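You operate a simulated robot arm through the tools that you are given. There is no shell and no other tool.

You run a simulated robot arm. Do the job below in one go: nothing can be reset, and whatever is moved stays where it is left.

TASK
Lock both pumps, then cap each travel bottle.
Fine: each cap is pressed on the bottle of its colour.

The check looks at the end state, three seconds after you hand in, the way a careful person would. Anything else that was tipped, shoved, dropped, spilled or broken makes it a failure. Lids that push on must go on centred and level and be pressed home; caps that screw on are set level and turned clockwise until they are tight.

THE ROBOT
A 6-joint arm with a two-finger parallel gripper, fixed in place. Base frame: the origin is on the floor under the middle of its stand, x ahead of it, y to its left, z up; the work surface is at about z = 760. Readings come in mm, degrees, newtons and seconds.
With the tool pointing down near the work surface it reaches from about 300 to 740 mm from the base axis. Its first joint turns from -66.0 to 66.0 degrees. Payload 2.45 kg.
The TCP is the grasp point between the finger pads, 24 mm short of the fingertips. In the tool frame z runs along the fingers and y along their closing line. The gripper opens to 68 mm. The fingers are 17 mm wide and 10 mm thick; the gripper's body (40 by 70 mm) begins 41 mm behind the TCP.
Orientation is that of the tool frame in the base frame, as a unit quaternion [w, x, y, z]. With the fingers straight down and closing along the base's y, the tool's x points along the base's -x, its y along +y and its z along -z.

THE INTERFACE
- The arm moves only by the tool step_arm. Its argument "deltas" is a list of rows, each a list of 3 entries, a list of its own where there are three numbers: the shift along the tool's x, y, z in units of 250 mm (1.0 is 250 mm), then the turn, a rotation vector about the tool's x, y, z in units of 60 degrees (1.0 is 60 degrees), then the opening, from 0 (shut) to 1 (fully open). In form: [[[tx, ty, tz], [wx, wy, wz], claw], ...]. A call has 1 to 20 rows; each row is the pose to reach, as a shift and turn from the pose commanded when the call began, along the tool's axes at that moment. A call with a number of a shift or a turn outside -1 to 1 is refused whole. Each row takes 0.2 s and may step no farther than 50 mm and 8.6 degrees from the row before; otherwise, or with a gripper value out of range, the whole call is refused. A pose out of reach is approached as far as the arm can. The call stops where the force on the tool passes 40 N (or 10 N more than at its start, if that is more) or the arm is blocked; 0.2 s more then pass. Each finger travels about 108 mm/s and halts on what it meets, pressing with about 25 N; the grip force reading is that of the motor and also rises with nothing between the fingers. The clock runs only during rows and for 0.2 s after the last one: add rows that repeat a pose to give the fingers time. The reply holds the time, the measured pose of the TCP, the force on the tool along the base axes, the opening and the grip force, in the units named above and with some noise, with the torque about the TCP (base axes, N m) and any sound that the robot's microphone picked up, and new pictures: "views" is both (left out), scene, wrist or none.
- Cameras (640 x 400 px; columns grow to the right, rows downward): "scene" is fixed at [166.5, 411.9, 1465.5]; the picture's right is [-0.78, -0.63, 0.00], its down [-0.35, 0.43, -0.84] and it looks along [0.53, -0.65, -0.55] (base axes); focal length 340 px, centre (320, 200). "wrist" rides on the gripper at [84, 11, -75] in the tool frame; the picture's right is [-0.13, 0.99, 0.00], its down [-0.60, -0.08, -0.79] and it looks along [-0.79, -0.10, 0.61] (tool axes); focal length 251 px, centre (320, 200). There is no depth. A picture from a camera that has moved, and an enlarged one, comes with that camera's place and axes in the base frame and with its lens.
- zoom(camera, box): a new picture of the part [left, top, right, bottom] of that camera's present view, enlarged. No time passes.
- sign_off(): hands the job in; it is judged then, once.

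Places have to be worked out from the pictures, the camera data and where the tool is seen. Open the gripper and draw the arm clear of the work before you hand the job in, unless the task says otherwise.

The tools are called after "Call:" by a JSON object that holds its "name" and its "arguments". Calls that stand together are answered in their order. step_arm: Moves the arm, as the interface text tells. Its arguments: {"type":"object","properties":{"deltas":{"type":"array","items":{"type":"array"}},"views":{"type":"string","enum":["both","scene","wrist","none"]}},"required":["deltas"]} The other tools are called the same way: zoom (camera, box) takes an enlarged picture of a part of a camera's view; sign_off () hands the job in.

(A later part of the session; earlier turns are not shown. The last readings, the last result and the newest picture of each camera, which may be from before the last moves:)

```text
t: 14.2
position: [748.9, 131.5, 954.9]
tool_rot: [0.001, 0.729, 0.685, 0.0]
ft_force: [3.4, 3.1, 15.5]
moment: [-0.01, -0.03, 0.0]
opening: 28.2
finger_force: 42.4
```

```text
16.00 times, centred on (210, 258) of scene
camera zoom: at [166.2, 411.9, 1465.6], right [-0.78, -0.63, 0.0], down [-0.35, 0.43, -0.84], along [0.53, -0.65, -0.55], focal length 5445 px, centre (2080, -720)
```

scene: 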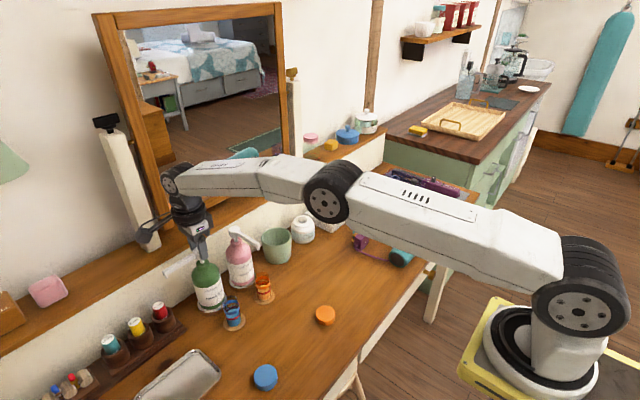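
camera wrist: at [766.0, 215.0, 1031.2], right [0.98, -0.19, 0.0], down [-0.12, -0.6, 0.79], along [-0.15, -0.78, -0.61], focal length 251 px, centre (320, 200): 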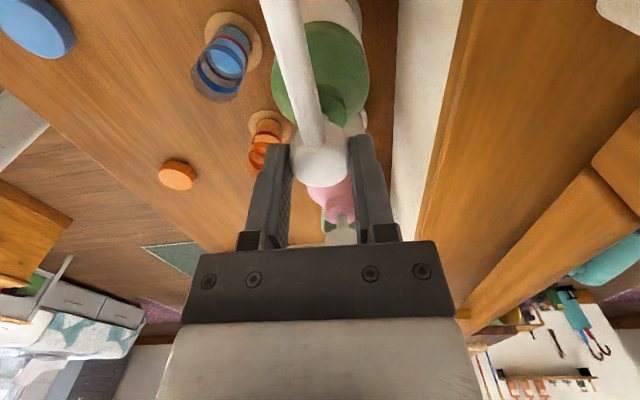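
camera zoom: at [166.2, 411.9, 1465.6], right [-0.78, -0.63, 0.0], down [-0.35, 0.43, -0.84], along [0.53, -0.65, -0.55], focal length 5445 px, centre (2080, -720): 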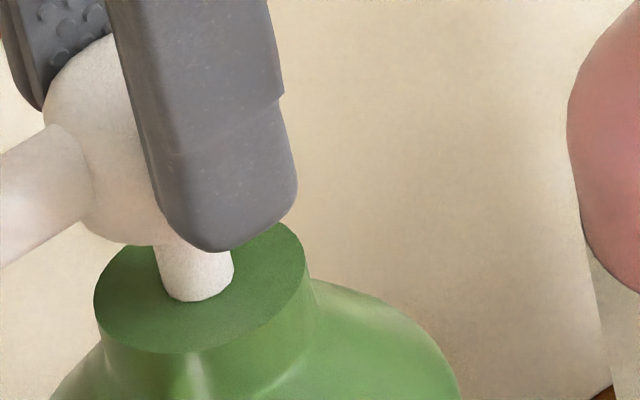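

At 15.5 N the head and stem haven't moved at all, so the green pump is rigid and locked at that stop. I'll back off the press, open, and rise clear.

Call:
{"name": "step_arm", "arguments": {"deltas": [[[0, 0, -0.008], [0, 0, 0], 0.3], [[0, 0, -0.008], [0, 0, 0], 0.6], [[0, 0, -0.008], [0, 0, 0], 0.6], [[0, 0, -0.1], [0, 0, 0], 0.6], [[0, 0, -0.2], [0, 0, 0], 0.6], [[0, 0, -0.28], [0, 0, 0], 0.6], [[0, 0, -0.28], [0, 0, 0], 0.6]], "views": "both"}}

Call:
{"name": "zoom", "arguments": {"camera": "scene", "box": [165, 215, 265, 315]}}

Call:
{"name": "zoom", "arguments": {"camera": "wrist", "box": [220, 0, 420, 150]}}

```text
t: 15.8
position: [749.9, 129.7, 1023.5]
tool_rot: [0.0, 0.729, 0.685, -0.001]
ft_force: [0.4, 0.5, -0.3]
moment: [0.03, 0.01, 0.04]
opening: 41.0
finger_force: 0.0
camera wrist: at [765.6, 213.8, 1098.9], right [0.98, -0.19, 0.0], down [-0.11, -0.6, 0.79], along [-0.15, -0.78, -0.61], focal length 251 px, centre (320, 200)
```

scene: 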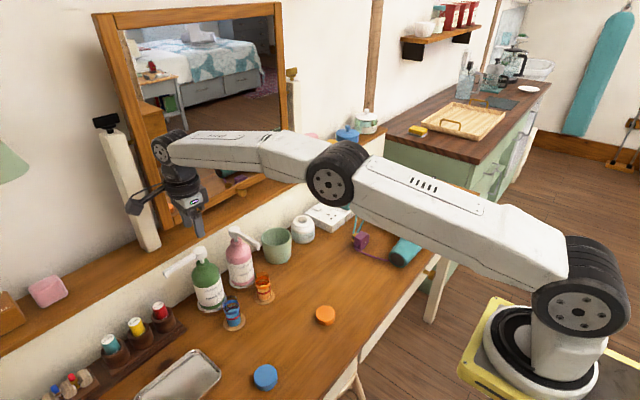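
wrist: 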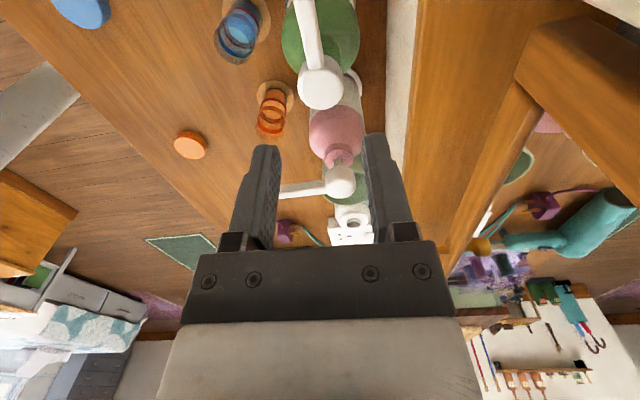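

```text
4.00 times, centred on (215, 265) of scene
camera zoom: at [166.5, 411.9, 1465.5], right [-0.78, -0.63, 0.0], down [-0.35, 0.43, -0.84], along [0.53, -0.65, -0.55], focal length 1361 px, centre (740, -60)
```

zoom: 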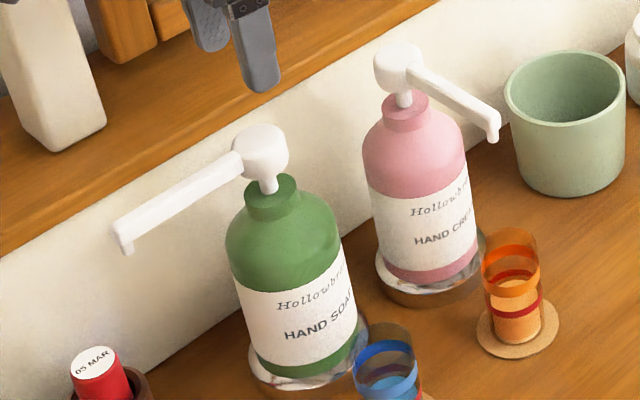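

```text
2.67 times, centred on (320, 75) of wrist
camera zoom: at [765.6, 213.8, 1098.9], right [0.98, -0.19, 0.0], down [-0.11, -0.6, 0.79], along [-0.15, -0.78, -0.61], focal length 670 px, centre (320, 533)
```

zoom: 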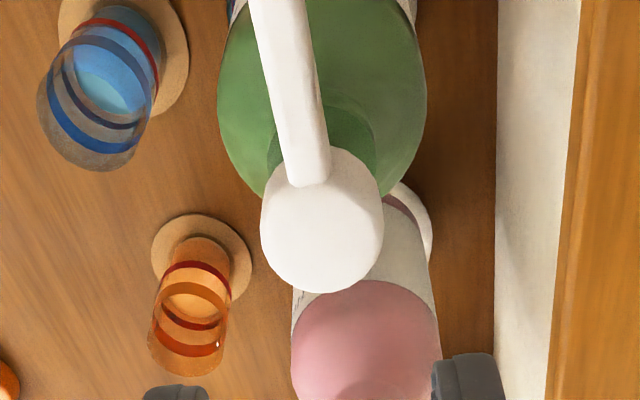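

The green head is locked at the same height, its nozzle clear of the bottle. Next I'll move above the pink pump, at about (750, 32), unwinding the tool rotation on the way while staying high.

Call:
{"name": "step_arm", "arguments": {"deltas": [[[-0.05, 0.003, 0], [0, 0, -0.125], 0.6], [[-0.1, 0.006, 0], [0, 0, -0.25], 0.6], [[-0.15, 0.009, 0], [0, 0, -0.375], 0.6], [[-0.2, 0.012, 0], [0, 0, -0.5], 0.6], [[-0.25, 0.016, 0], [0, 0, -0.625], 0.6], [[-0.3, 0.019, 0], [0, 0, -0.75], 0.6], [[-0.35, 0.022, 0], [0, 0, -0.875], 0.6], [[-0.396, 0.025, 0], [0, 0, -1.0], 0.6]], "views": "none"}}

Call:
{"name": "step_arm", "arguments": {"deltas": [[[0, 0, 0], [0, 0, -0.112], 0.8], [[0, 0, 0], [0, 0, -0.224], 1], [[0, 0, 0], [0, 0, -0.336], 1], [[0, 0, 0], [0, 0, -0.448], 1], [[0, 0, 0], [0, 0, -0.56], 1], [[0, 0, 0], [0, 0, -0.56], 1]], "views": "both"}}

Call:
{"name": "zoom", "arguments": {"camera": "wrist", "box": [280, 80, 360, 130]}}

Call:
{"name": "zoom", "arguments": {"camera": "scene", "box": [190, 195, 270, 265]}}

```text
t: 17.6
position: [749.8, 32.0, 1024.1]
tool_rot: [0.0, 0.287, 0.958, 0.0]
ft_force: [-0.4, -0.1, 0.3]
moment: [-0.03, 0.01, -0.01]
opening: 40.9
finger_force: 0.1
```

```text
t: 19.0
position: [749.2, 32.0, 1024.4]
tool_rot: [0.0, -0.003, 1.0, 0.0]
ft_force: [0.1, -0.3, -0.6]
moment: [0.03, -0.01, -0.01]
opening: 67.8
finger_force: 0.0
camera wrist: at [665.6, 43.1, 1099.1], right [0.13, 0.99, 0.0], down [0.6, -0.08, 0.79], along [0.79, -0.1, -0.61], focal length 251 px, centre (320, 200)
```

scene: 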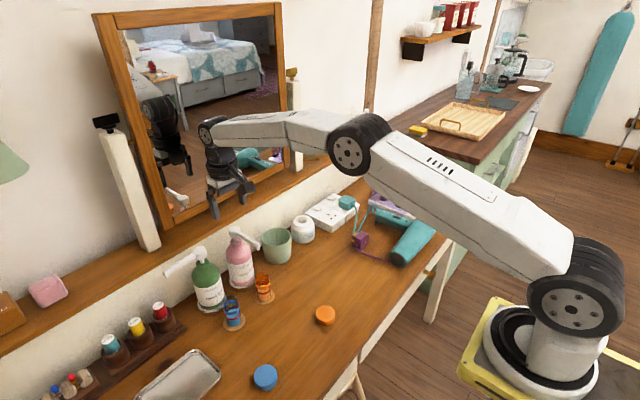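
wrist: 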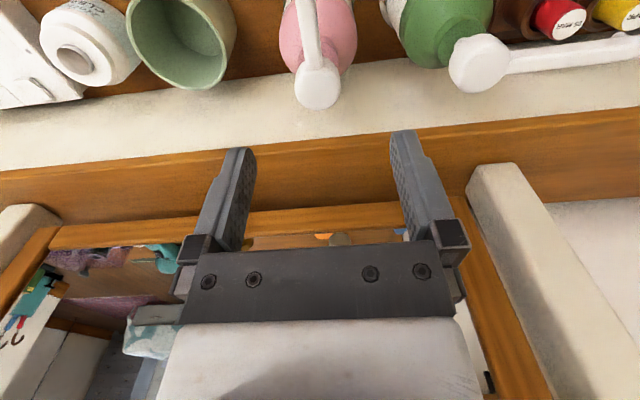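

```text
8.00 times, centred on (320, 105) of wrist
camera zoom: at [665.6, 43.1, 1099.1], right [0.13, 0.99, 0.0], down [0.6, -0.08, 0.79], along [0.79, -0.1, -0.61], focal length 2012 px, centre (320, 960)
```

zoom: 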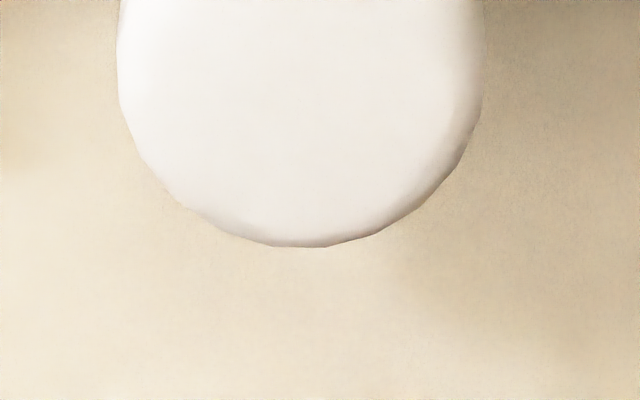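

```text
5.71 times, centred on (230, 230) of scene
camera zoom: at [166.5, 411.9, 1465.5], right [-0.78, -0.63, 0.0], down [-0.35, 0.43, -0.84], along [0.53, -0.65, -0.55], focal length 1945 px, centre (834, 29)
```

zoom: 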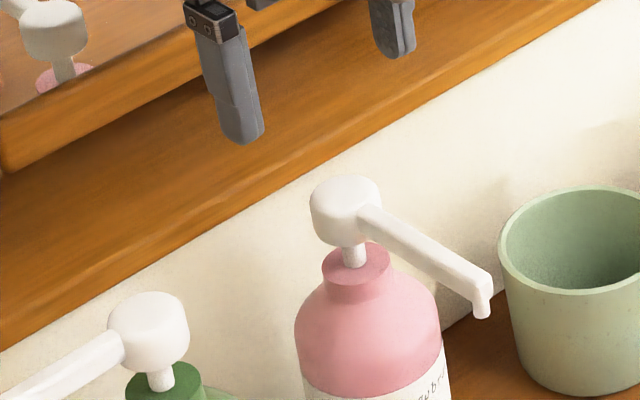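

The pink axis comes out at about (749.5, 30.4), roughly 101 mm from green. A clockwise turn would swing its nozzle toward the green head, so I need the nozzle's real length. I'll zoom on the green nozzle's end, and on the pink nozzle and head, to measure it.

Call:
{"name": "zoom", "arguments": {"camera": "scene", "box": [158, 248, 208, 282]}}

Call:
{"name": "zoom", "arguments": {"camera": "scene", "box": [224, 222, 274, 256]}}

Call:
{"name": "zoom", "arguments": {"camera": "wrist", "box": [280, 0, 520, 120]}}

```text
11.76 times, centred on (183, 265) of scene
camera zoom: at [166.5, 411.9, 1465.5], right [-0.78, -0.63, 0.0], down [-0.35, 0.43, -0.84], along [0.53, -0.65, -0.55], focal length 4004 px, centre (1932, -565)
```

zoom: 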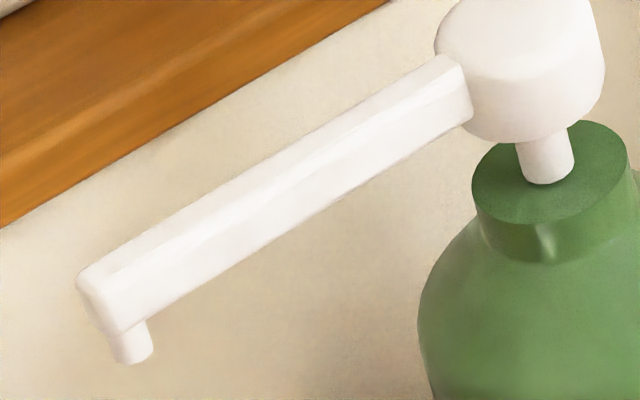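

```text
11.76 times, centred on (249, 239) of scene
camera zoom: at [166.5, 411.9, 1465.5], right [-0.78, -0.63, 0.0], down [-0.35, 0.43, -0.84], along [0.53, -0.65, -0.55], focal length 4004 px, centre (1155, -259)
```

zoom: 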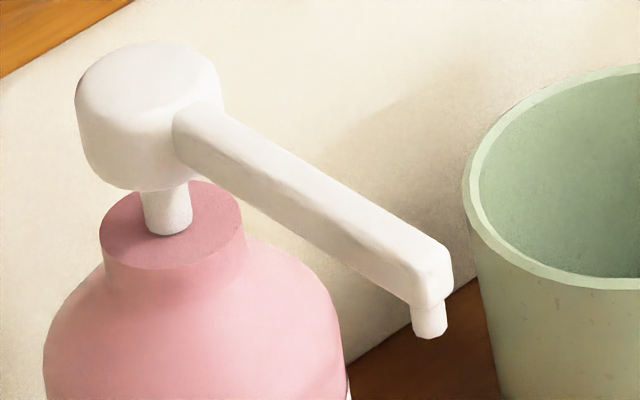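

```text
2.67 times, centred on (400, 60) of wrist
camera zoom: at [665.6, 43.1, 1099.1], right [0.13, 0.99, 0.0], down [0.6, -0.08, 0.79], along [0.79, -0.1, -0.61], focal length 670 px, centre (107, 573)
```

zoom: 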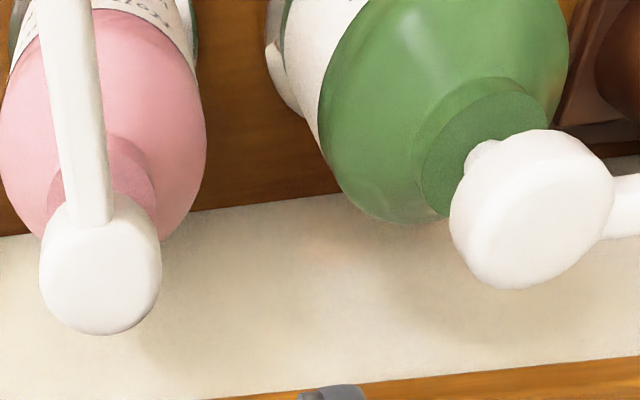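

Measured directly, the nozzle end is about 86.5 mm from the axis, so a clockwise 90° turn of pink would pass very close to the green head (edge about 117 against end about 117). I'll lower onto the pink head with the fingers part closed and check centring first.

Call:
{"name": "step_arm", "arguments": {"deltas": [[[0.0012, -0.0064, 0.1], [0, 0, 0], 1], [[0.0012, -0.0064, 0.2], [0, 0, 0], 1], [[0.0012, -0.0064, 0.272], [0, 0, 0], 0.9], [[0.0012, -0.0064, 0.272], [0, 0, 0], 0.6], [[0.0012, -0.0064, 0.272], [0, 0, 0], 0.6]], "views": "both"}}

Call:
{"name": "zoom", "arguments": {"camera": "wrist", "box": [240, 100, 400, 200]}}

Call:
{"name": "zoom", "arguments": {"camera": "scene", "box": [224, 222, 274, 256]}}

```text
t: 20.2
position: [749.0, 30.4, 953.8]
tool_rot: [0.001, -0.001, 1.0, 0.0]
ft_force: [1.4, 0.2, 0.0]
moment: [-0.01, -0.03, 0.0]
opening: 40.7
finger_force: 0.2
camera wrist: at [665.0, 41.6, 1030.9], right [0.13, 0.99, 0.0], down [0.6, -0.08, 0.79], along [0.79, -0.1, -0.61], focal length 251 px, centre (320, 200)
```

scene: 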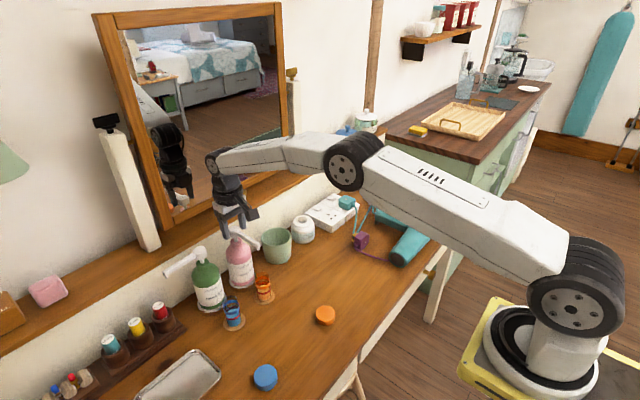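
wrist: 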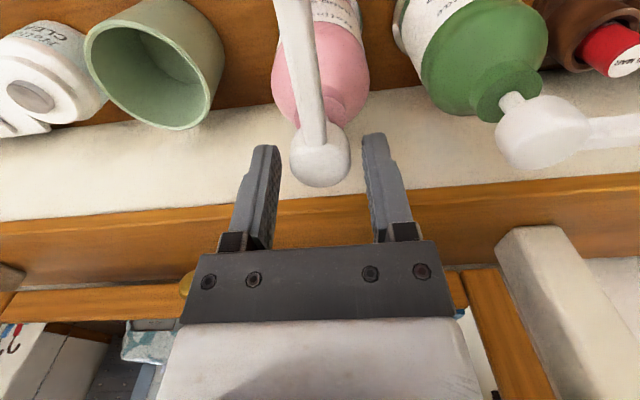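

```text
4.00 times, centred on (320, 150) of wrist
camera zoom: at [665.0, 41.6, 1030.9], right [0.13, 0.99, 0.0], down [0.6, -0.08, 0.79], along [0.79, -0.1, -0.61], focal length 1006 px, centre (320, 400)
```

zoom: 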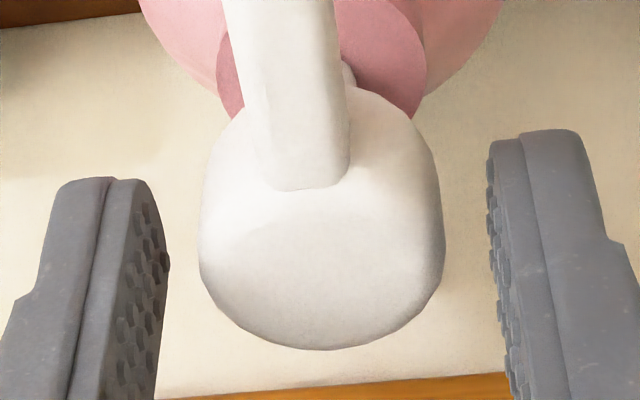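

```text
11.76 times, centred on (249, 239) of scene
camera zoom: at [166.5, 411.9, 1465.5], right [-0.78, -0.63, 0.0], down [-0.35, 0.43, -0.84], along [0.53, -0.65, -0.55], focal length 4004 px, centre (1155, -259)
```

zoom: 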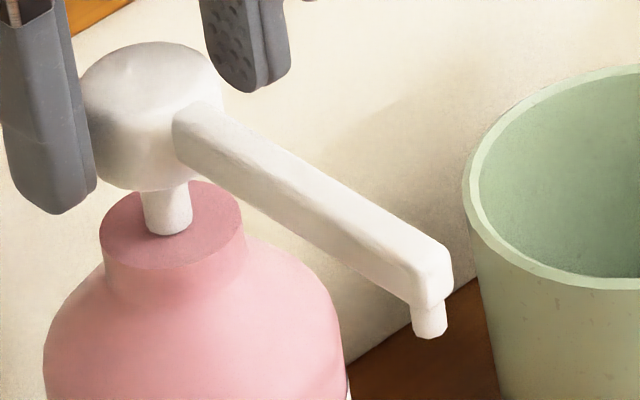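

Centred in y, and by the same image cue as for green I need about +0.9 mm in x. I'll apply that, grip, then press 1 mm as a baseline for how an unlocked pump feels. Its nozzle is still over the orange bottle.

Call:
{"name": "step_arm", "arguments": {"deltas": [[[-0.0036, 0.0006, 0], [0, 0, 0], 0.6], [[-0.0036, 0.0006, 0], [0, 0, 0], 0.45], [[-0.0036, 0.0006, 0], [0, 0, 0], 0.3], [[-0.0036, 0.0006, 0], [0, 0, 0], 0.3]], "views": "none"}}

Call:
{"name": "step_arm", "arguments": {"deltas": [[[0, 0, 0.002], [0, 0, 0], 0.3], [[0, 0, 0.004], [0, 0, 0], 0.3], [[0, 0, 0.004], [0, 0, 0], 0.3]], "views": "none"}}

Call:
{"name": "zoom", "arguments": {"camera": "scene", "box": [224, 222, 274, 256]}}

```text
t: 21.2
position: [750.4, 29.6, 954.7]
tool_rot: [0.0, -0.001, 1.0, 0.0]
ft_force: [-0.6, 0.5, 0.1]
moment: [-0.03, 0.07, -0.01]
opening: 28.3
finger_force: 42.8
```

```text
t: 22.0
position: [749.9, 31.0, 953.7]
tool_rot: [0.0, -0.001, 1.0, -0.001]
ft_force: [-2.1, 0.0, 0.6]
moment: [0.02, 0.01, 0.03]
opening: 27.9
finger_force: 42.9
```

```text
11.76 times, centred on (249, 239) of scene
camera zoom: at [166.4, 411.9, 1465.5], right [-0.78, -0.63, 0.0], down [-0.35, 0.43, -0.84], along [0.53, -0.65, -0.55], focal length 4004 px, centre (1155, -259)
```

zoom: 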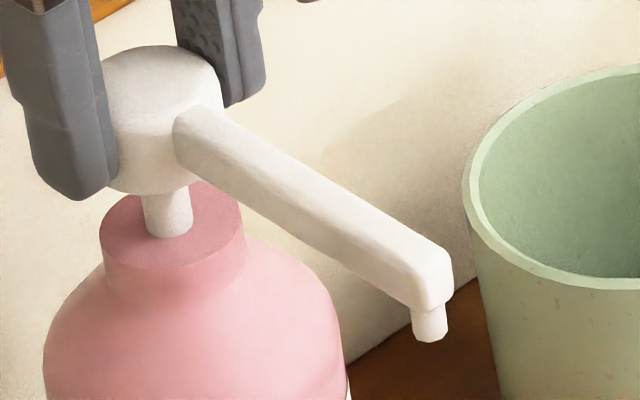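

That's conclusive: the unlocked pink pump sank 1 mm at under 1 N, while green was rigid at 15 N, so turning to the stop does lock it. I'll undo the 1 mm and turn pink clockwise, watching the gap to the green head.

Call:
{"name": "step_arm", "arguments": {"deltas": [[[0, 0, -0.004], [0, 0, 0], 0.3], [[0, 0, -0.004], [0, 0, 0.09], 0.3], [[0, 0, -0.004], [0, 0, 0.18], 0.3], [[0, 0, -0.004], [0, 0, 0.27], 0.3], [[0, 0, -0.004], [0, 0, 0.36], 0.3], [[0, 0, -0.004], [0, 0, 0.45], 0.3], [[0, 0, -0.004], [0, 0, 0.54], 0.3], [[0, 0, -0.004], [0, 0, 0.63], 0.3], [[0, 0, -0.004], [0, 0, 0.7], 0.3]], "views": "both"}}

Call:
{"name": "zoom", "arguments": {"camera": "scene", "box": [165, 215, 265, 315]}}

```text
t: 24.0
position: [749.8, 30.3, 954.4]
tool_rot: [0.0, 0.358, 0.934, -0.001]
ft_force: [-0.9, -1.9, 1.0]
moment: [-0.06, 0.03, 0.46]
opening: 28.2
finger_force: 42.4
camera wrist: at [695.1, 95.1, 1031.1], right [0.76, 0.65, 0.0], down [0.4, -0.46, 0.79], along [0.52, -0.6, -0.61], focal length 251 px, centre (320, 200)
```

scene: 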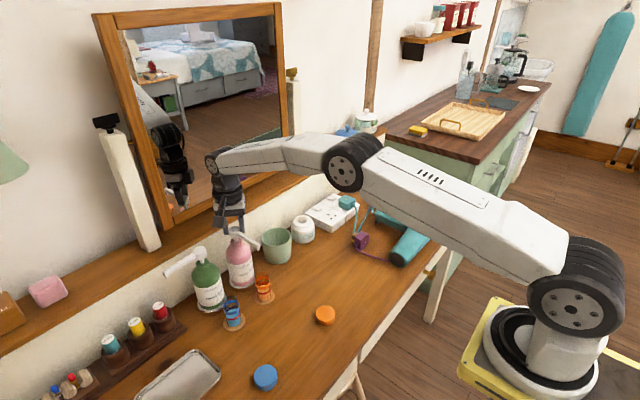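
wrist: 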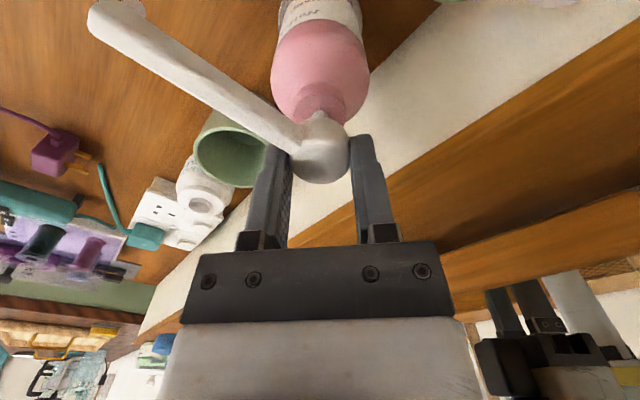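

```text
4.00 times, centred on (215, 265) of scene
camera zoom: at [166.5, 411.8, 1465.6], right [-0.78, -0.63, 0.0], down [-0.35, 0.43, -0.84], along [0.53, -0.65, -0.55], focal length 1361 px, centre (740, -60)
```

zoom: 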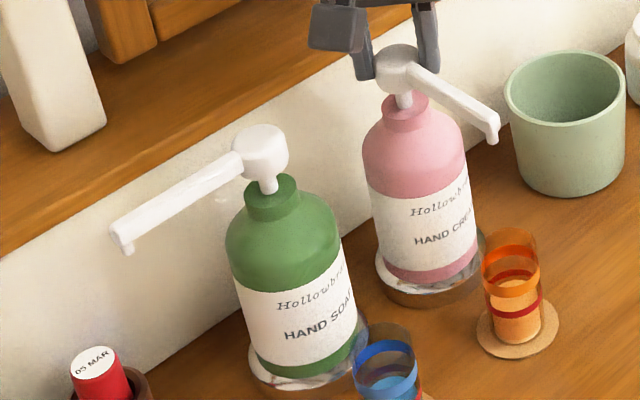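

The pink head didn't turn. It's against its clockwise stop (0.46 N·m and the fingers slipped), so this pump must lock counter-clockwise, which also avoids the green head. I'll open, unwind the tool to zero, and check that the pump is undisturbed before re-gripping.

Call:
{"name": "step_arm", "arguments": {"deltas": [[[0, 0, 0], [0, 0, 0], 0.6], [[0, 0, 0], [0, 0, 0], 0.6], [[0, 0, 0], [0, 0, -0.1], 0.6], [[0, 0, 0], [0, 0, -0.2], 0.6], [[0, 0, 0], [0, 0, -0.3], 0.6], [[0, 0, 0], [0, 0, -0.4], 0.6], [[0, 0, 0], [0, 0, -0.5], 0.6], [[0, 0, 0], [0, 0, -0.6], 0.6], [[0, 0, 0], [0, 0, -0.7], 0.6]], "views": "both"}}

Call:
{"name": "zoom", "arguments": {"camera": "wrist", "box": [240, 100, 400, 200]}}

Call:
{"name": "zoom", "arguments": {"camera": "scene", "box": [215, 215, 295, 315]}}

```text
t: 26.0
position: [750.4, 30.7, 955.0]
tool_rot: [0.0, -0.002, 1.0, 0.0]
ft_force: [0.1, -0.6, 0.4]
moment: [0.01, 0.0, -0.02]
opening: 41.0
finger_force: 0.0
camera wrist: at [666.2, 41.5, 1031.1], right [0.13, 0.99, 0.0], down [0.6, -0.08, 0.79], along [0.79, -0.1, -0.61], focal length 251 px, centre (320, 200)
```

scene: 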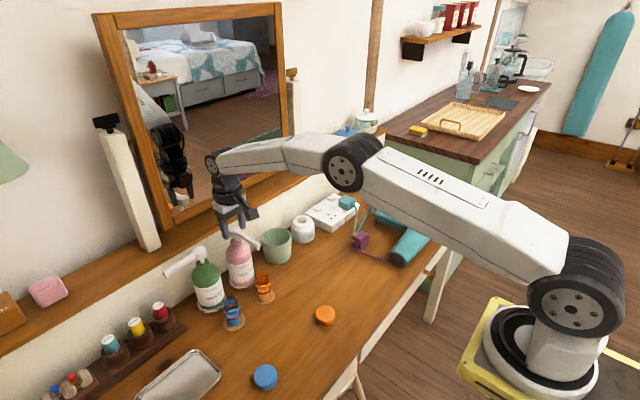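
wrist: 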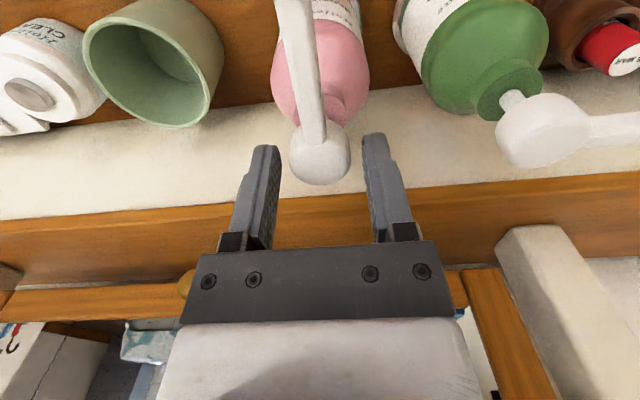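

```text
4.00 times, centred on (320, 150) of wrist
camera zoom: at [666.2, 41.5, 1031.1], right [0.13, 0.99, 0.0], down [0.6, -0.08, 0.79], along [0.79, -0.1, -0.61], focal length 1006 px, centre (320, 400)
```

zoom: 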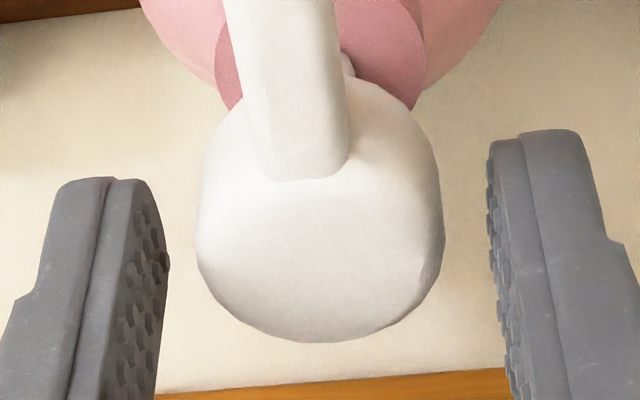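

```text
4.00 times, centred on (255, 265) of scene
camera zoom: at [166.5, 411.9, 1465.5], right [-0.78, -0.63, 0.0], down [-0.35, 0.43, -0.84], along [0.53, -0.65, -0.55], focal length 1361 px, centre (580, -60)
```

zoom: 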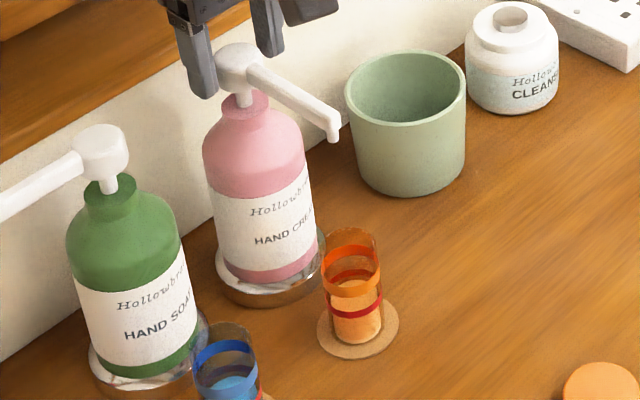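

The pump and bottle are undisturbed and the head is centred. I'll re-grip and turn counter-clockwise 40°, checking for free motion.

Call:
{"name": "step_arm", "arguments": {"deltas": [[[0, 0, 0], [0, 0, 0], 0.45], [[0, 0, 0], [0, 0, 0], 0.3], [[0, 0, 0], [0, 0, 0], 0.3], [[0, 0, 0], [0, 0, -0.08], 0.3], [[0, 0, 0], [0, 0, -0.16], 0.3], [[0, 0, 0], [0, 0, -0.24], 0.3], [[0, 0, 0], [0, 0, -0.32], 0.3], [[0, 0, 0], [0, 0, -0.4], 0.3], [[0, 0, 0], [0, 0, -0.48], 0.3], [[0, 0, 0], [0, 0, -0.56], 0.3], [[0, 0, 0], [0, 0, -0.64], 0.3]], "views": "both"}}

Call:
{"name": "zoom", "arguments": {"camera": "scene", "box": [215, 215, 295, 315]}}

```text
t: 28.4
position: [749.7, 30.2, 955.5]
tool_rot: [0.0, -0.33, 0.944, 0.0]
ft_force: [-0.2, 1.9, -0.4]
moment: [0.04, 0.08, -0.02]
opening: 28.3
finger_force: 42.1
camera wrist: at [677.7, -12.8, 1031.0], right [-0.52, 0.86, 0.0], down [0.52, 0.32, 0.79], along [0.68, 0.41, -0.61], focal length 251 px, centre (320, 200)
```

scene: 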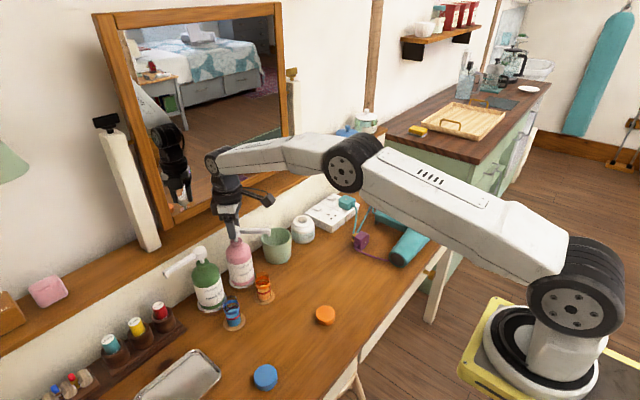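
wrist: 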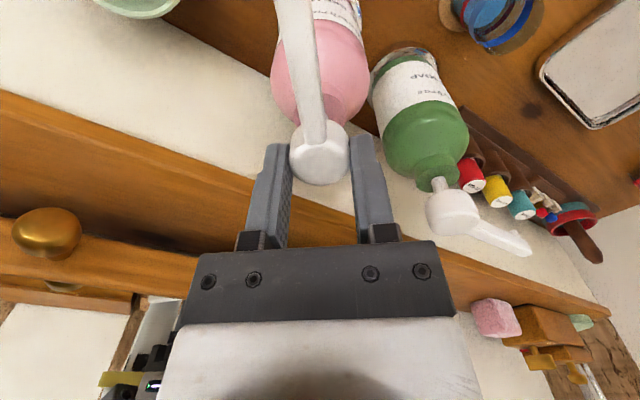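

```text
4.00 times, centred on (255, 265) of scene
camera zoom: at [166.5, 411.9, 1465.5], right [-0.78, -0.63, 0.0], down [-0.35, 0.43, -0.84], along [0.53, -0.65, -0.55], focal length 1361 px, centre (580, -60)
```

zoom: 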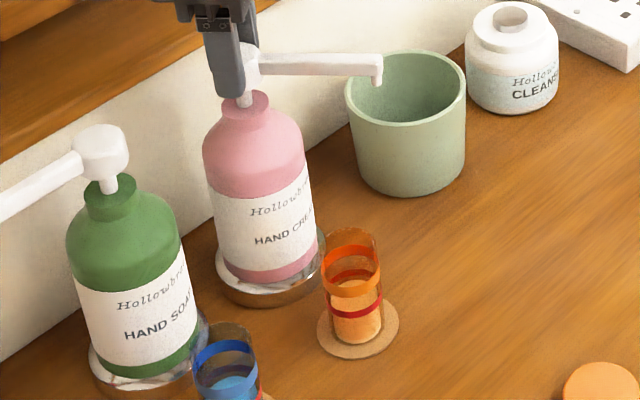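

It turns freely counter-clockwise, and the bottle's label stays still. I'll continue to about 92° and read the torque.

Call:
{"name": "step_arm", "arguments": {"deltas": [[[0, 0, 0], [0, 0, -0.08], 0.3], [[0, 0, 0], [0, 0, -0.16], 0.3], [[0, 0, 0], [0, 0, -0.24], 0.3], [[0, 0, 0], [0, 0, -0.32], 0.3], [[0, 0, 0], [0, 0, -0.4], 0.3], [[0, 0, 0], [0, 0, -0.48], 0.3], [[0, 0, 0], [0, 0, -0.56], 0.3], [[0, 0, 0], [0, 0, -0.64], 0.3], [[0, 0, 0], [0, 0, -0.72], 0.3], [[0, 0, 0], [0, 0, -0.8], 0.3], [[0, 0, 0], [0, 0, -0.86], 0.3], [[0, 0, 0], [0, 0, -0.9], 0.3]], "views": "both"}}

Call:
{"name": "zoom", "arguments": {"camera": "scene", "box": [215, 215, 295, 315]}}

Call:
{"name": "zoom", "arguments": {"camera": "wrist", "box": [240, 0, 400, 200]}}

```text
t: 31.0
position: [749.4, 30.5, 954.8]
tool_rot: [0.0, 0.723, -0.691, -0.001]
ft_force: [-2.8, 3.5, 0.8]
moment: [0.04, 0.08, -0.44]
opening: 28.1
finger_force: 42.4
camera wrist: at [742.7, -53.7, 1031.1], right [-1.0, 0.09, 0.0], down [0.05, 0.61, 0.79], along [0.07, 0.79, -0.61], focal length 251 px, centre (320, 200)
```

scene: 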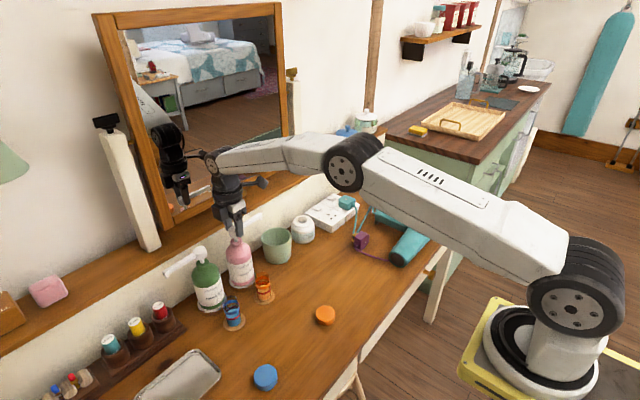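
wrist: 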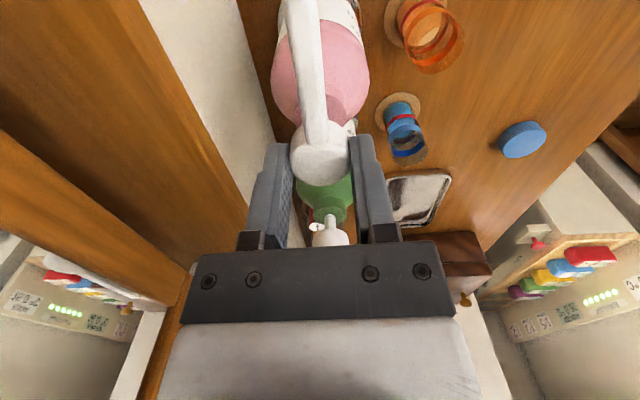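

```text
4.00 times, centred on (255, 265) of scene
camera zoom: at [166.4, 412.0, 1465.5], right [-0.78, -0.63, 0.0], down [-0.35, 0.43, -0.84], along [0.53, -0.65, -0.55], focal length 1361 px, centre (580, -60)
```

zoom: 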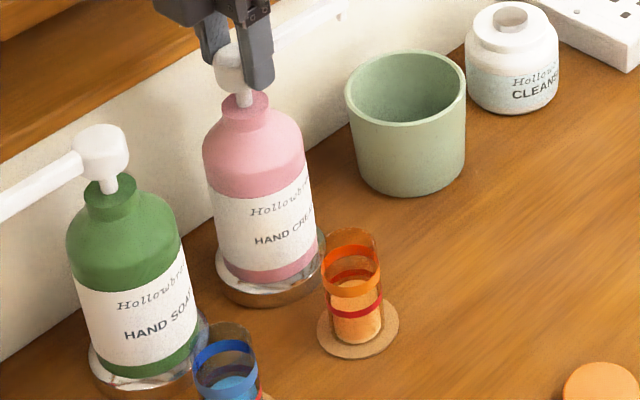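

```text
2.00 times, centred on (320, 100) of wrist
camera zoom: at [742.7, -53.7, 1031.1], right [-1.0, 0.09, 0.0], down [0.05, 0.61, 0.79], along [0.07, 0.79, -0.61], focal length 503 px, centre (320, 400)
```

zoom: 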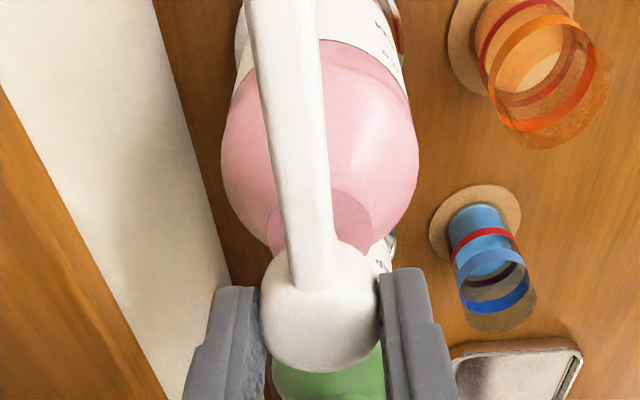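

The torque jumped to 0.44 N·m at about 90°, so it's at the stop. A press test in the same small steps will show whether it's locked.

Call:
{"name": "step_arm", "arguments": {"deltas": [[[0, 0, 0.002], [0, 0, 0], 0.3], [[0, 0, 0.004], [0, 0, 0], 0.3], [[0, 0, 0.004], [0, 0, 0], 0.3]], "views": "none"}}

```text
t: 31.8
position: [751.2, 30.9, 954.9]
tool_rot: [0.0, 0.722, -0.691, -0.001]
ft_force: [-7.4, 2.5, 6.5]
moment: [0.08, 0.21, -0.02]
opening: 28.5
finger_force: 42.7
```

It gave 6.5 N for 1 mm against 0.6 N when unlocked, so pink is locked too. I'll release, rise clear and check both pumps.

Call:
{"name": "step_arm", "arguments": {"deltas": [[[0, 0, -0.004], [0, 0, 0], 0.3], [[0, 0, -0.004], [0, 0, 0], 0.6], [[0, 0, -0.004], [0, 0, 0], 0.6], [[0, 0, -0.1], [0, 0, 0], 0.6], [[0, 0, -0.2], [0, 0, 0], 0.6], [[0, 0, -0.3], [0, 0, 0], 0.6], [[0, 0, -0.4], [0, 0, 0], 0.6], [[0, 0, -0.5], [0, 0, 0], 0.6]], "views": "both"}}

Call:
{"name": "zoom", "arguments": {"camera": "scene", "box": [155, 205, 305, 325]}}

```text
t: 33.6
position: [749.5, 30.5, 1079.6]
tool_rot: [-0.001, 0.723, -0.691, 0.0]
ft_force: [-0.3, 0.1, -0.5]
moment: [0.04, 0.04, -0.01]
opening: 40.8
finger_force: 0.0
camera wrist: at [742.9, -54.3, 1155.4], right [-1.0, 0.09, 0.0], down [0.05, 0.61, 0.79], along [0.07, 0.79, -0.61], focal length 251 px, centre (320, 200)
```

scene: 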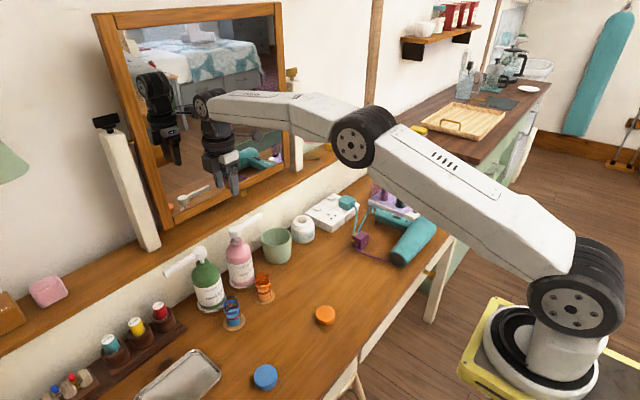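
wrist: 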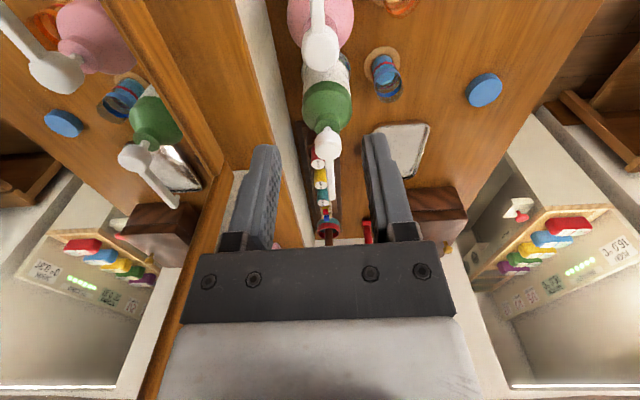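

```text
3.33 times, centred on (230, 265) of scene
camera zoom: at [166.5, 411.9, 1465.5], right [-0.78, -0.63, 0.0], down [-0.35, 0.43, -0.84], along [0.53, -0.65, -0.55], focal length 1134 px, centre (620, -17)
```

zoom: 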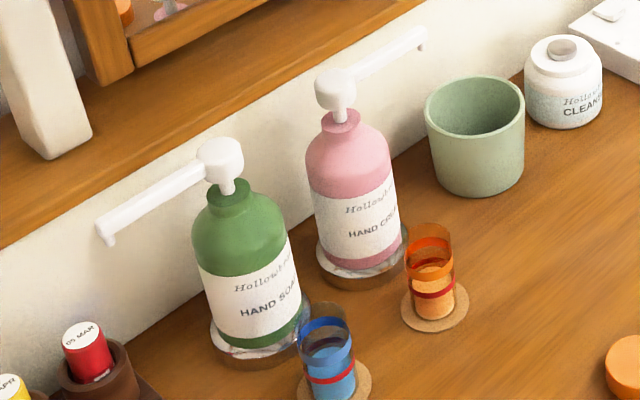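

Both pumps are locked and nothing else has moved. Next I'll retreat from the pumps and travel to above the orange cap, at about (500, -13), unwinding the wrist on the way.

Call:
{"name": "step_arm", "arguments": {"deltas": [[[0.0, 0.12, 0.02], [0, 0, 0.125], 0.7], [[0.02, 0.24, 0.06], [0, 0, 0.25], 0.8], [[0.04, 0.36, 0.12], [0, 0, 0.375], 0.9], [[0.06, 0.48, 0.19], [0, 0, 0.5], 1], [[0.08, 0.6, 0.26], [0, 0, 0.625], 1], [[0.1, 0.72, 0.33], [0, 0, 0.75], 1], [[0.12, 0.84, 0.4], [0, 0, 0.875], 1], [[0.134, 0.966, 0.472], [0, 0, 1.0], 1]], "views": "none"}}

Call:
{"name": "step_arm", "arguments": {"deltas": [[[0, 0, 0], [0, 0, 0.11], 1], [[0, 0, 0], [0, 0, 0.22], 1], [[0, 0, 0], [0, 0, 0.33], 1], [[0, 0, 0], [0, 0, 0.44], 1], [[0, 0, 0], [0, 0, 0.54], 1], [[0, 0, 0], [0, 0, 0.54], 1]], "views": "both"}}

```text
t: 35.4
position: [510.5, -14.3, 962.5]
tool_rot: [0.0, -0.278, 0.961, 0.0]
ft_force: [-0.3, -0.1, -0.6]
moment: [0.01, -0.01, -0.02]
opening: 68.2
finger_force: 0.0
```

```text
t: 36.8
position: [510.2, -13.0, 960.6]
tool_rot: [-0.001, 0.0, 1.0, 0.0]
ft_force: [0.5, 0.4, -0.2]
moment: [0.01, 0.01, 0.0]
opening: 68.1
finger_force: 0.0
camera wrist: at [426.2, -2.0, 1037.1], right [0.13, 0.99, 0.0], down [0.6, -0.08, 0.79], along [0.79, -0.1, -0.61], focal length 251 px, centre (320, 200)
```

scene: 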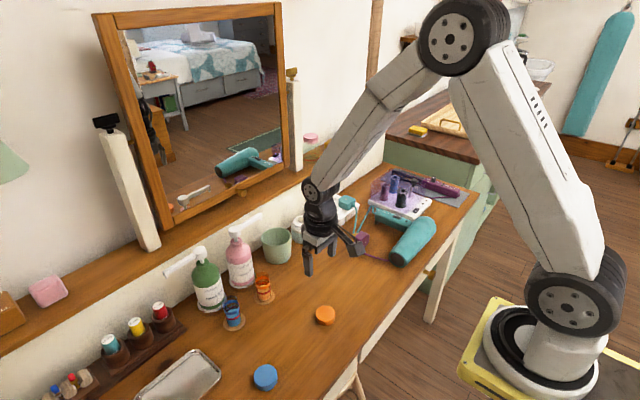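
wrist: 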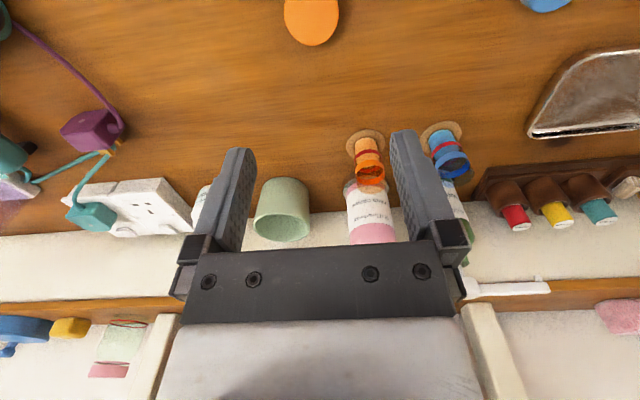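

Call:
{"name": "zoom", "arguments": {"camera": "wrist", "box": [264, 0, 364, 60]}}

Call:
{"name": "zoom", "arguments": {"camera": "wrist", "box": [335, 110, 485, 200]}}

Call:
{"name": "zoom", "arguments": {"camera": "scene", "box": [305, 295, 345, 335]}}

Call:
{"name": "zoom", "arguments": {"camera": "scene", "box": [215, 270, 279, 334]}}

```text
6.40 times, centred on (314, 30) of wrist
camera zoom: at [426.2, -2.0, 1037.1], right [0.13, 0.99, 0.0], down [0.6, -0.08, 0.79], along [0.79, -0.1, -0.61], focal length 1609 px, centre (358, 1288)
```

zoom: 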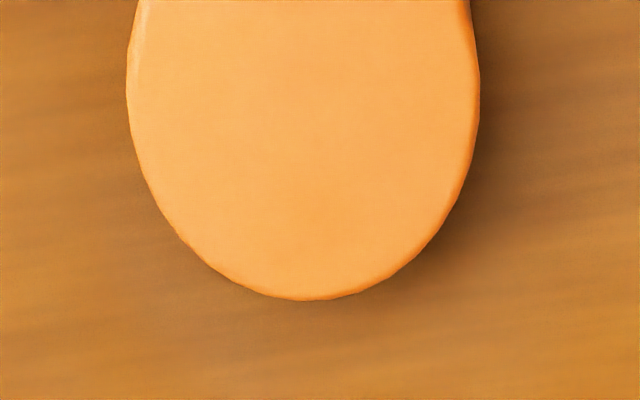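

```text
4.27 times, centred on (410, 155) of wrist
camera zoom: at [426.2, -2.0, 1037.1], right [0.13, 0.99, 0.0], down [0.6, -0.08, 0.79], along [0.79, -0.1, -0.61], focal length 1073 px, centre (-64, 392)
```

zoom: 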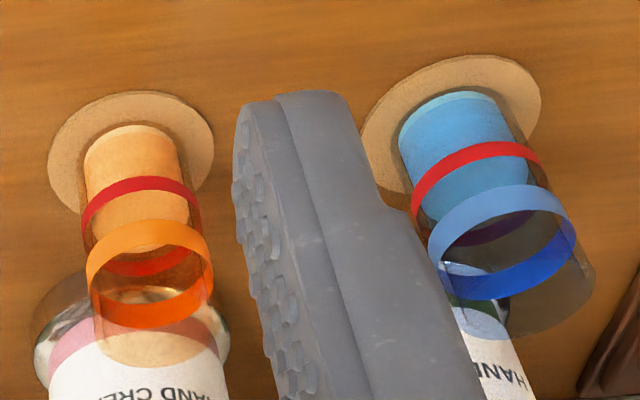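

```text
10.00 times, centred on (325, 315) of scene
camera zoom: at [166.5, 411.9, 1465.5], right [-0.78, -0.63, 0.0], down [-0.35, 0.43, -0.84], along [0.53, -0.65, -0.55], focal length 3403 px, centre (270, -950)
```

zoom: 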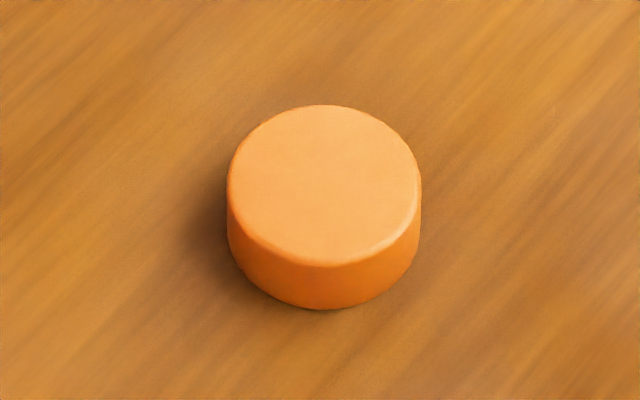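

```text
6.25 times, centred on (247, 302) of scene
camera zoom: at [166.5, 411.9, 1465.5], right [-0.78, -0.63, 0.0], down [-0.35, 0.43, -0.84], along [0.53, -0.65, -0.55], focal length 2127 px, centre (776, -438)
```

zoom: 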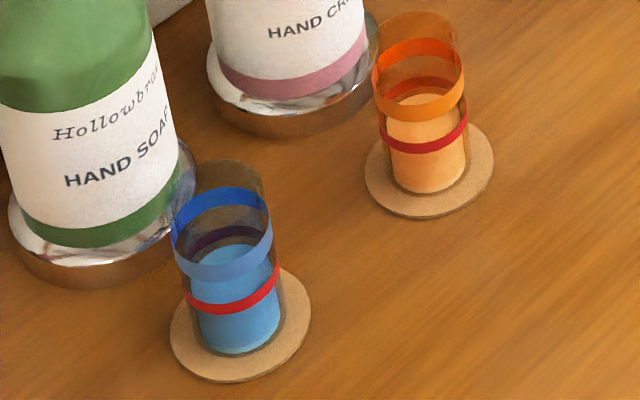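

The orange cap is closed side up, about 47 mm across and 16 mm high, at roughly (500, -18). I'll come closer above it to refine the position.

Call:
{"name": "step_arm", "arguments": {"deltas": [[[0.013, -0.0074, 0.133], [0, 0, 0], 1], [[0.026, -0.0148, 0.267], [0, 0, 0], 1], [[0.0384, -0.0222, 0.4], [0, 0, 0], 1], [[0.0384, -0.0222, 0.4], [0, 0, 0], 1]], "views": "both"}}

Call:
{"name": "zoom", "arguments": {"camera": "wrist", "box": [240, 40, 400, 140]}}

Call:
{"name": "zoom", "arguments": {"camera": "scene", "box": [285, 255, 365, 335]}}

```text
t: 37.8
position: [500.0, -19.1, 861.7]
tool_rot: [0.0, -0.001, 1.0, -0.001]
ft_force: [0.0, 0.2, 0.8]
moment: [0.01, 0.0, 0.0]
opening: 67.7
finger_force: 0.1
camera wrist: at [415.9, -7.9, 937.8], right [0.13, 0.99, 0.0], down [0.6, -0.08, 0.79], along [0.79, -0.1, -0.61], focal length 251 px, centre (320, 200)
```

scene: 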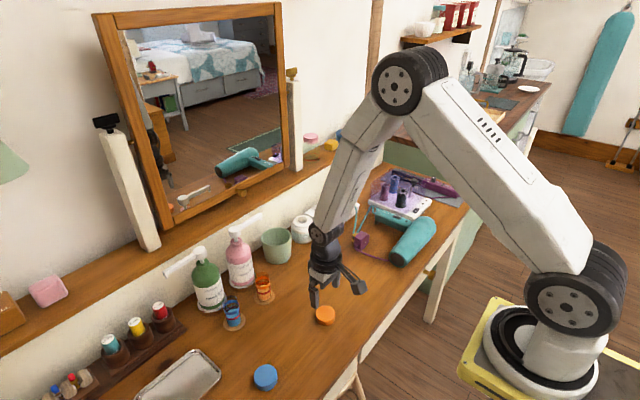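
wrist: 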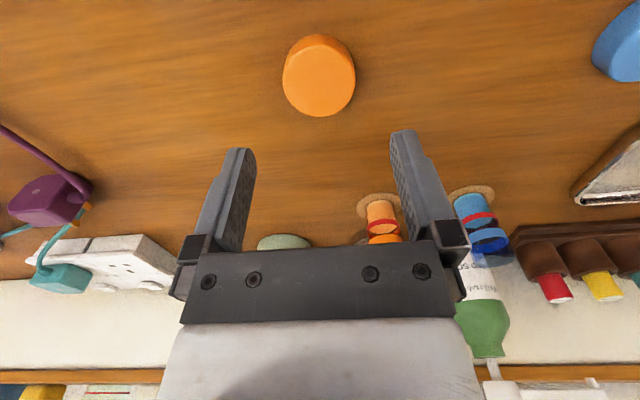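

```text
4.00 times, centred on (320, 90) of wrist
camera zoom: at [415.9, -7.9, 937.8], right [0.13, 0.99, 0.0], down [0.6, -0.08, 0.79], along [0.79, -0.1, -0.61], focal length 1006 px, centre (320, 640)
```

zoom: 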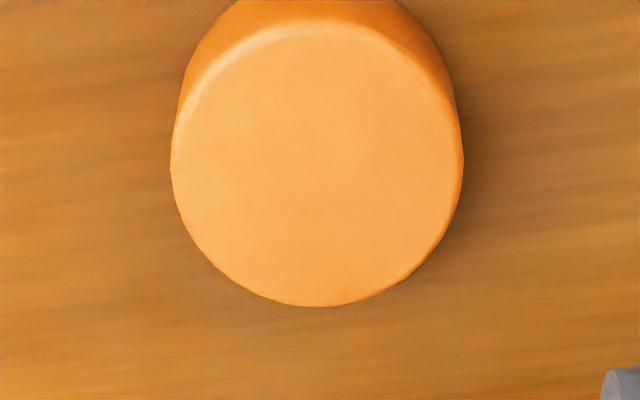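

```text
5.00 times, centred on (325, 295) of scene
camera zoom: at [166.5, 411.9, 1465.5], right [-0.78, -0.63, 0.0], down [-0.35, 0.43, -0.84], along [0.53, -0.65, -0.55], focal length 1702 px, centre (295, -275)
```

zoom: 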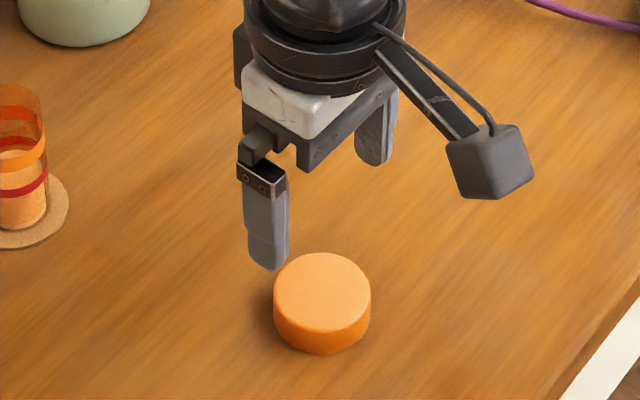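

On-axis prediction and observation agree to about 0.5 mm, so the cap is at about (500.7, -19.0) with its top at 776. I'll lower the open fingers around it, with tips about 4 mm off the table, then part close to check.

Call:
{"name": "step_arm", "arguments": {"deltas": [[[0.0012, -0.002, 0.12], [0, 0, 0], 1], [[0.0012, -0.002, 0.22], [0, 0, 0], 1], [[0.0012, -0.002, 0.288], [0, 0, 0], 1], [[0.0012, -0.002, 0.288], [0, 0, 0], 0.8], [[0.0012, -0.002, 0.288], [0, 0, 0], 0.8]], "views": "both"}}

Call:
{"name": "zoom", "arguments": {"camera": "wrist", "box": [220, 90, 420, 215]}}

Call:
{"name": "zoom", "arguments": {"camera": "scene", "box": [295, 275, 355, 335]}}

```text
t: 39.0
position: [500.0, -19.5, 789.0]
tool_rot: [0.0, -0.001, 1.0, 0.0]
ft_force: [-0.3, 0.6, 0.4]
moment: [-0.02, 0.0, -0.02]
opening: 54.8
finger_force: 0.0
camera wrist: at [415.9, -7.1, 865.6], right [0.13, 0.99, 0.0], down [0.6, -0.08, 0.79], along [0.79, -0.1, -0.61], focal length 251 px, centre (320, 200)
```

scene: 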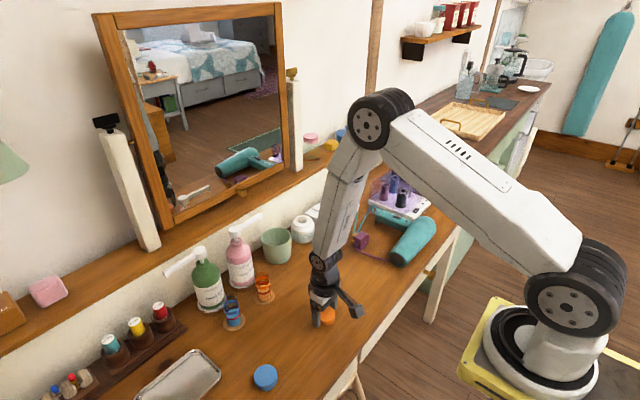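
wrist: 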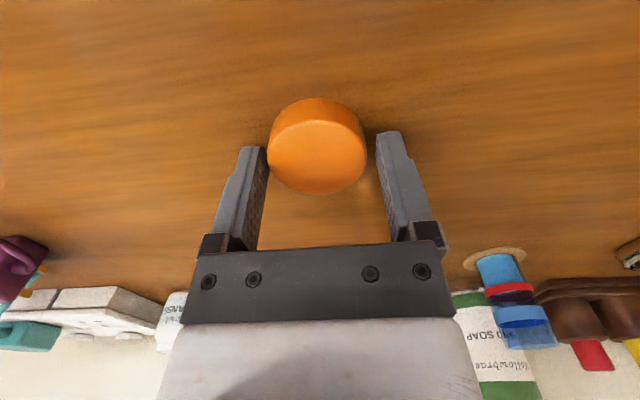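

```text
3.20 times, centred on (320, 152) of wrist
camera zoom: at [415.9, -7.1, 865.6], right [0.13, 0.99, 0.0], down [0.6, -0.08, 0.79], along [0.79, -0.1, -0.61], focal length 805 px, centre (320, 352)
```

zoom: 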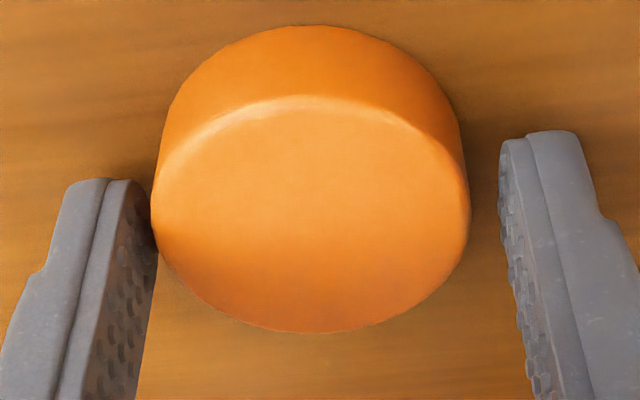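

```text
6.67 times, centred on (325, 305) of scene
camera zoom: at [166.5, 411.9, 1465.5], right [-0.78, -0.63, 0.0], down [-0.35, 0.43, -0.84], along [0.53, -0.65, -0.55], focal length 2269 px, centre (287, -500)
```

zoom: 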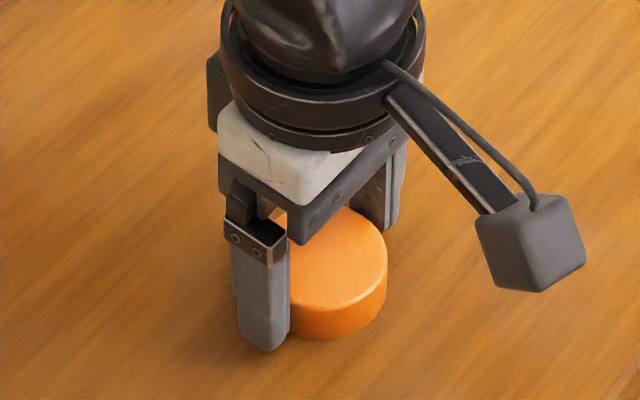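

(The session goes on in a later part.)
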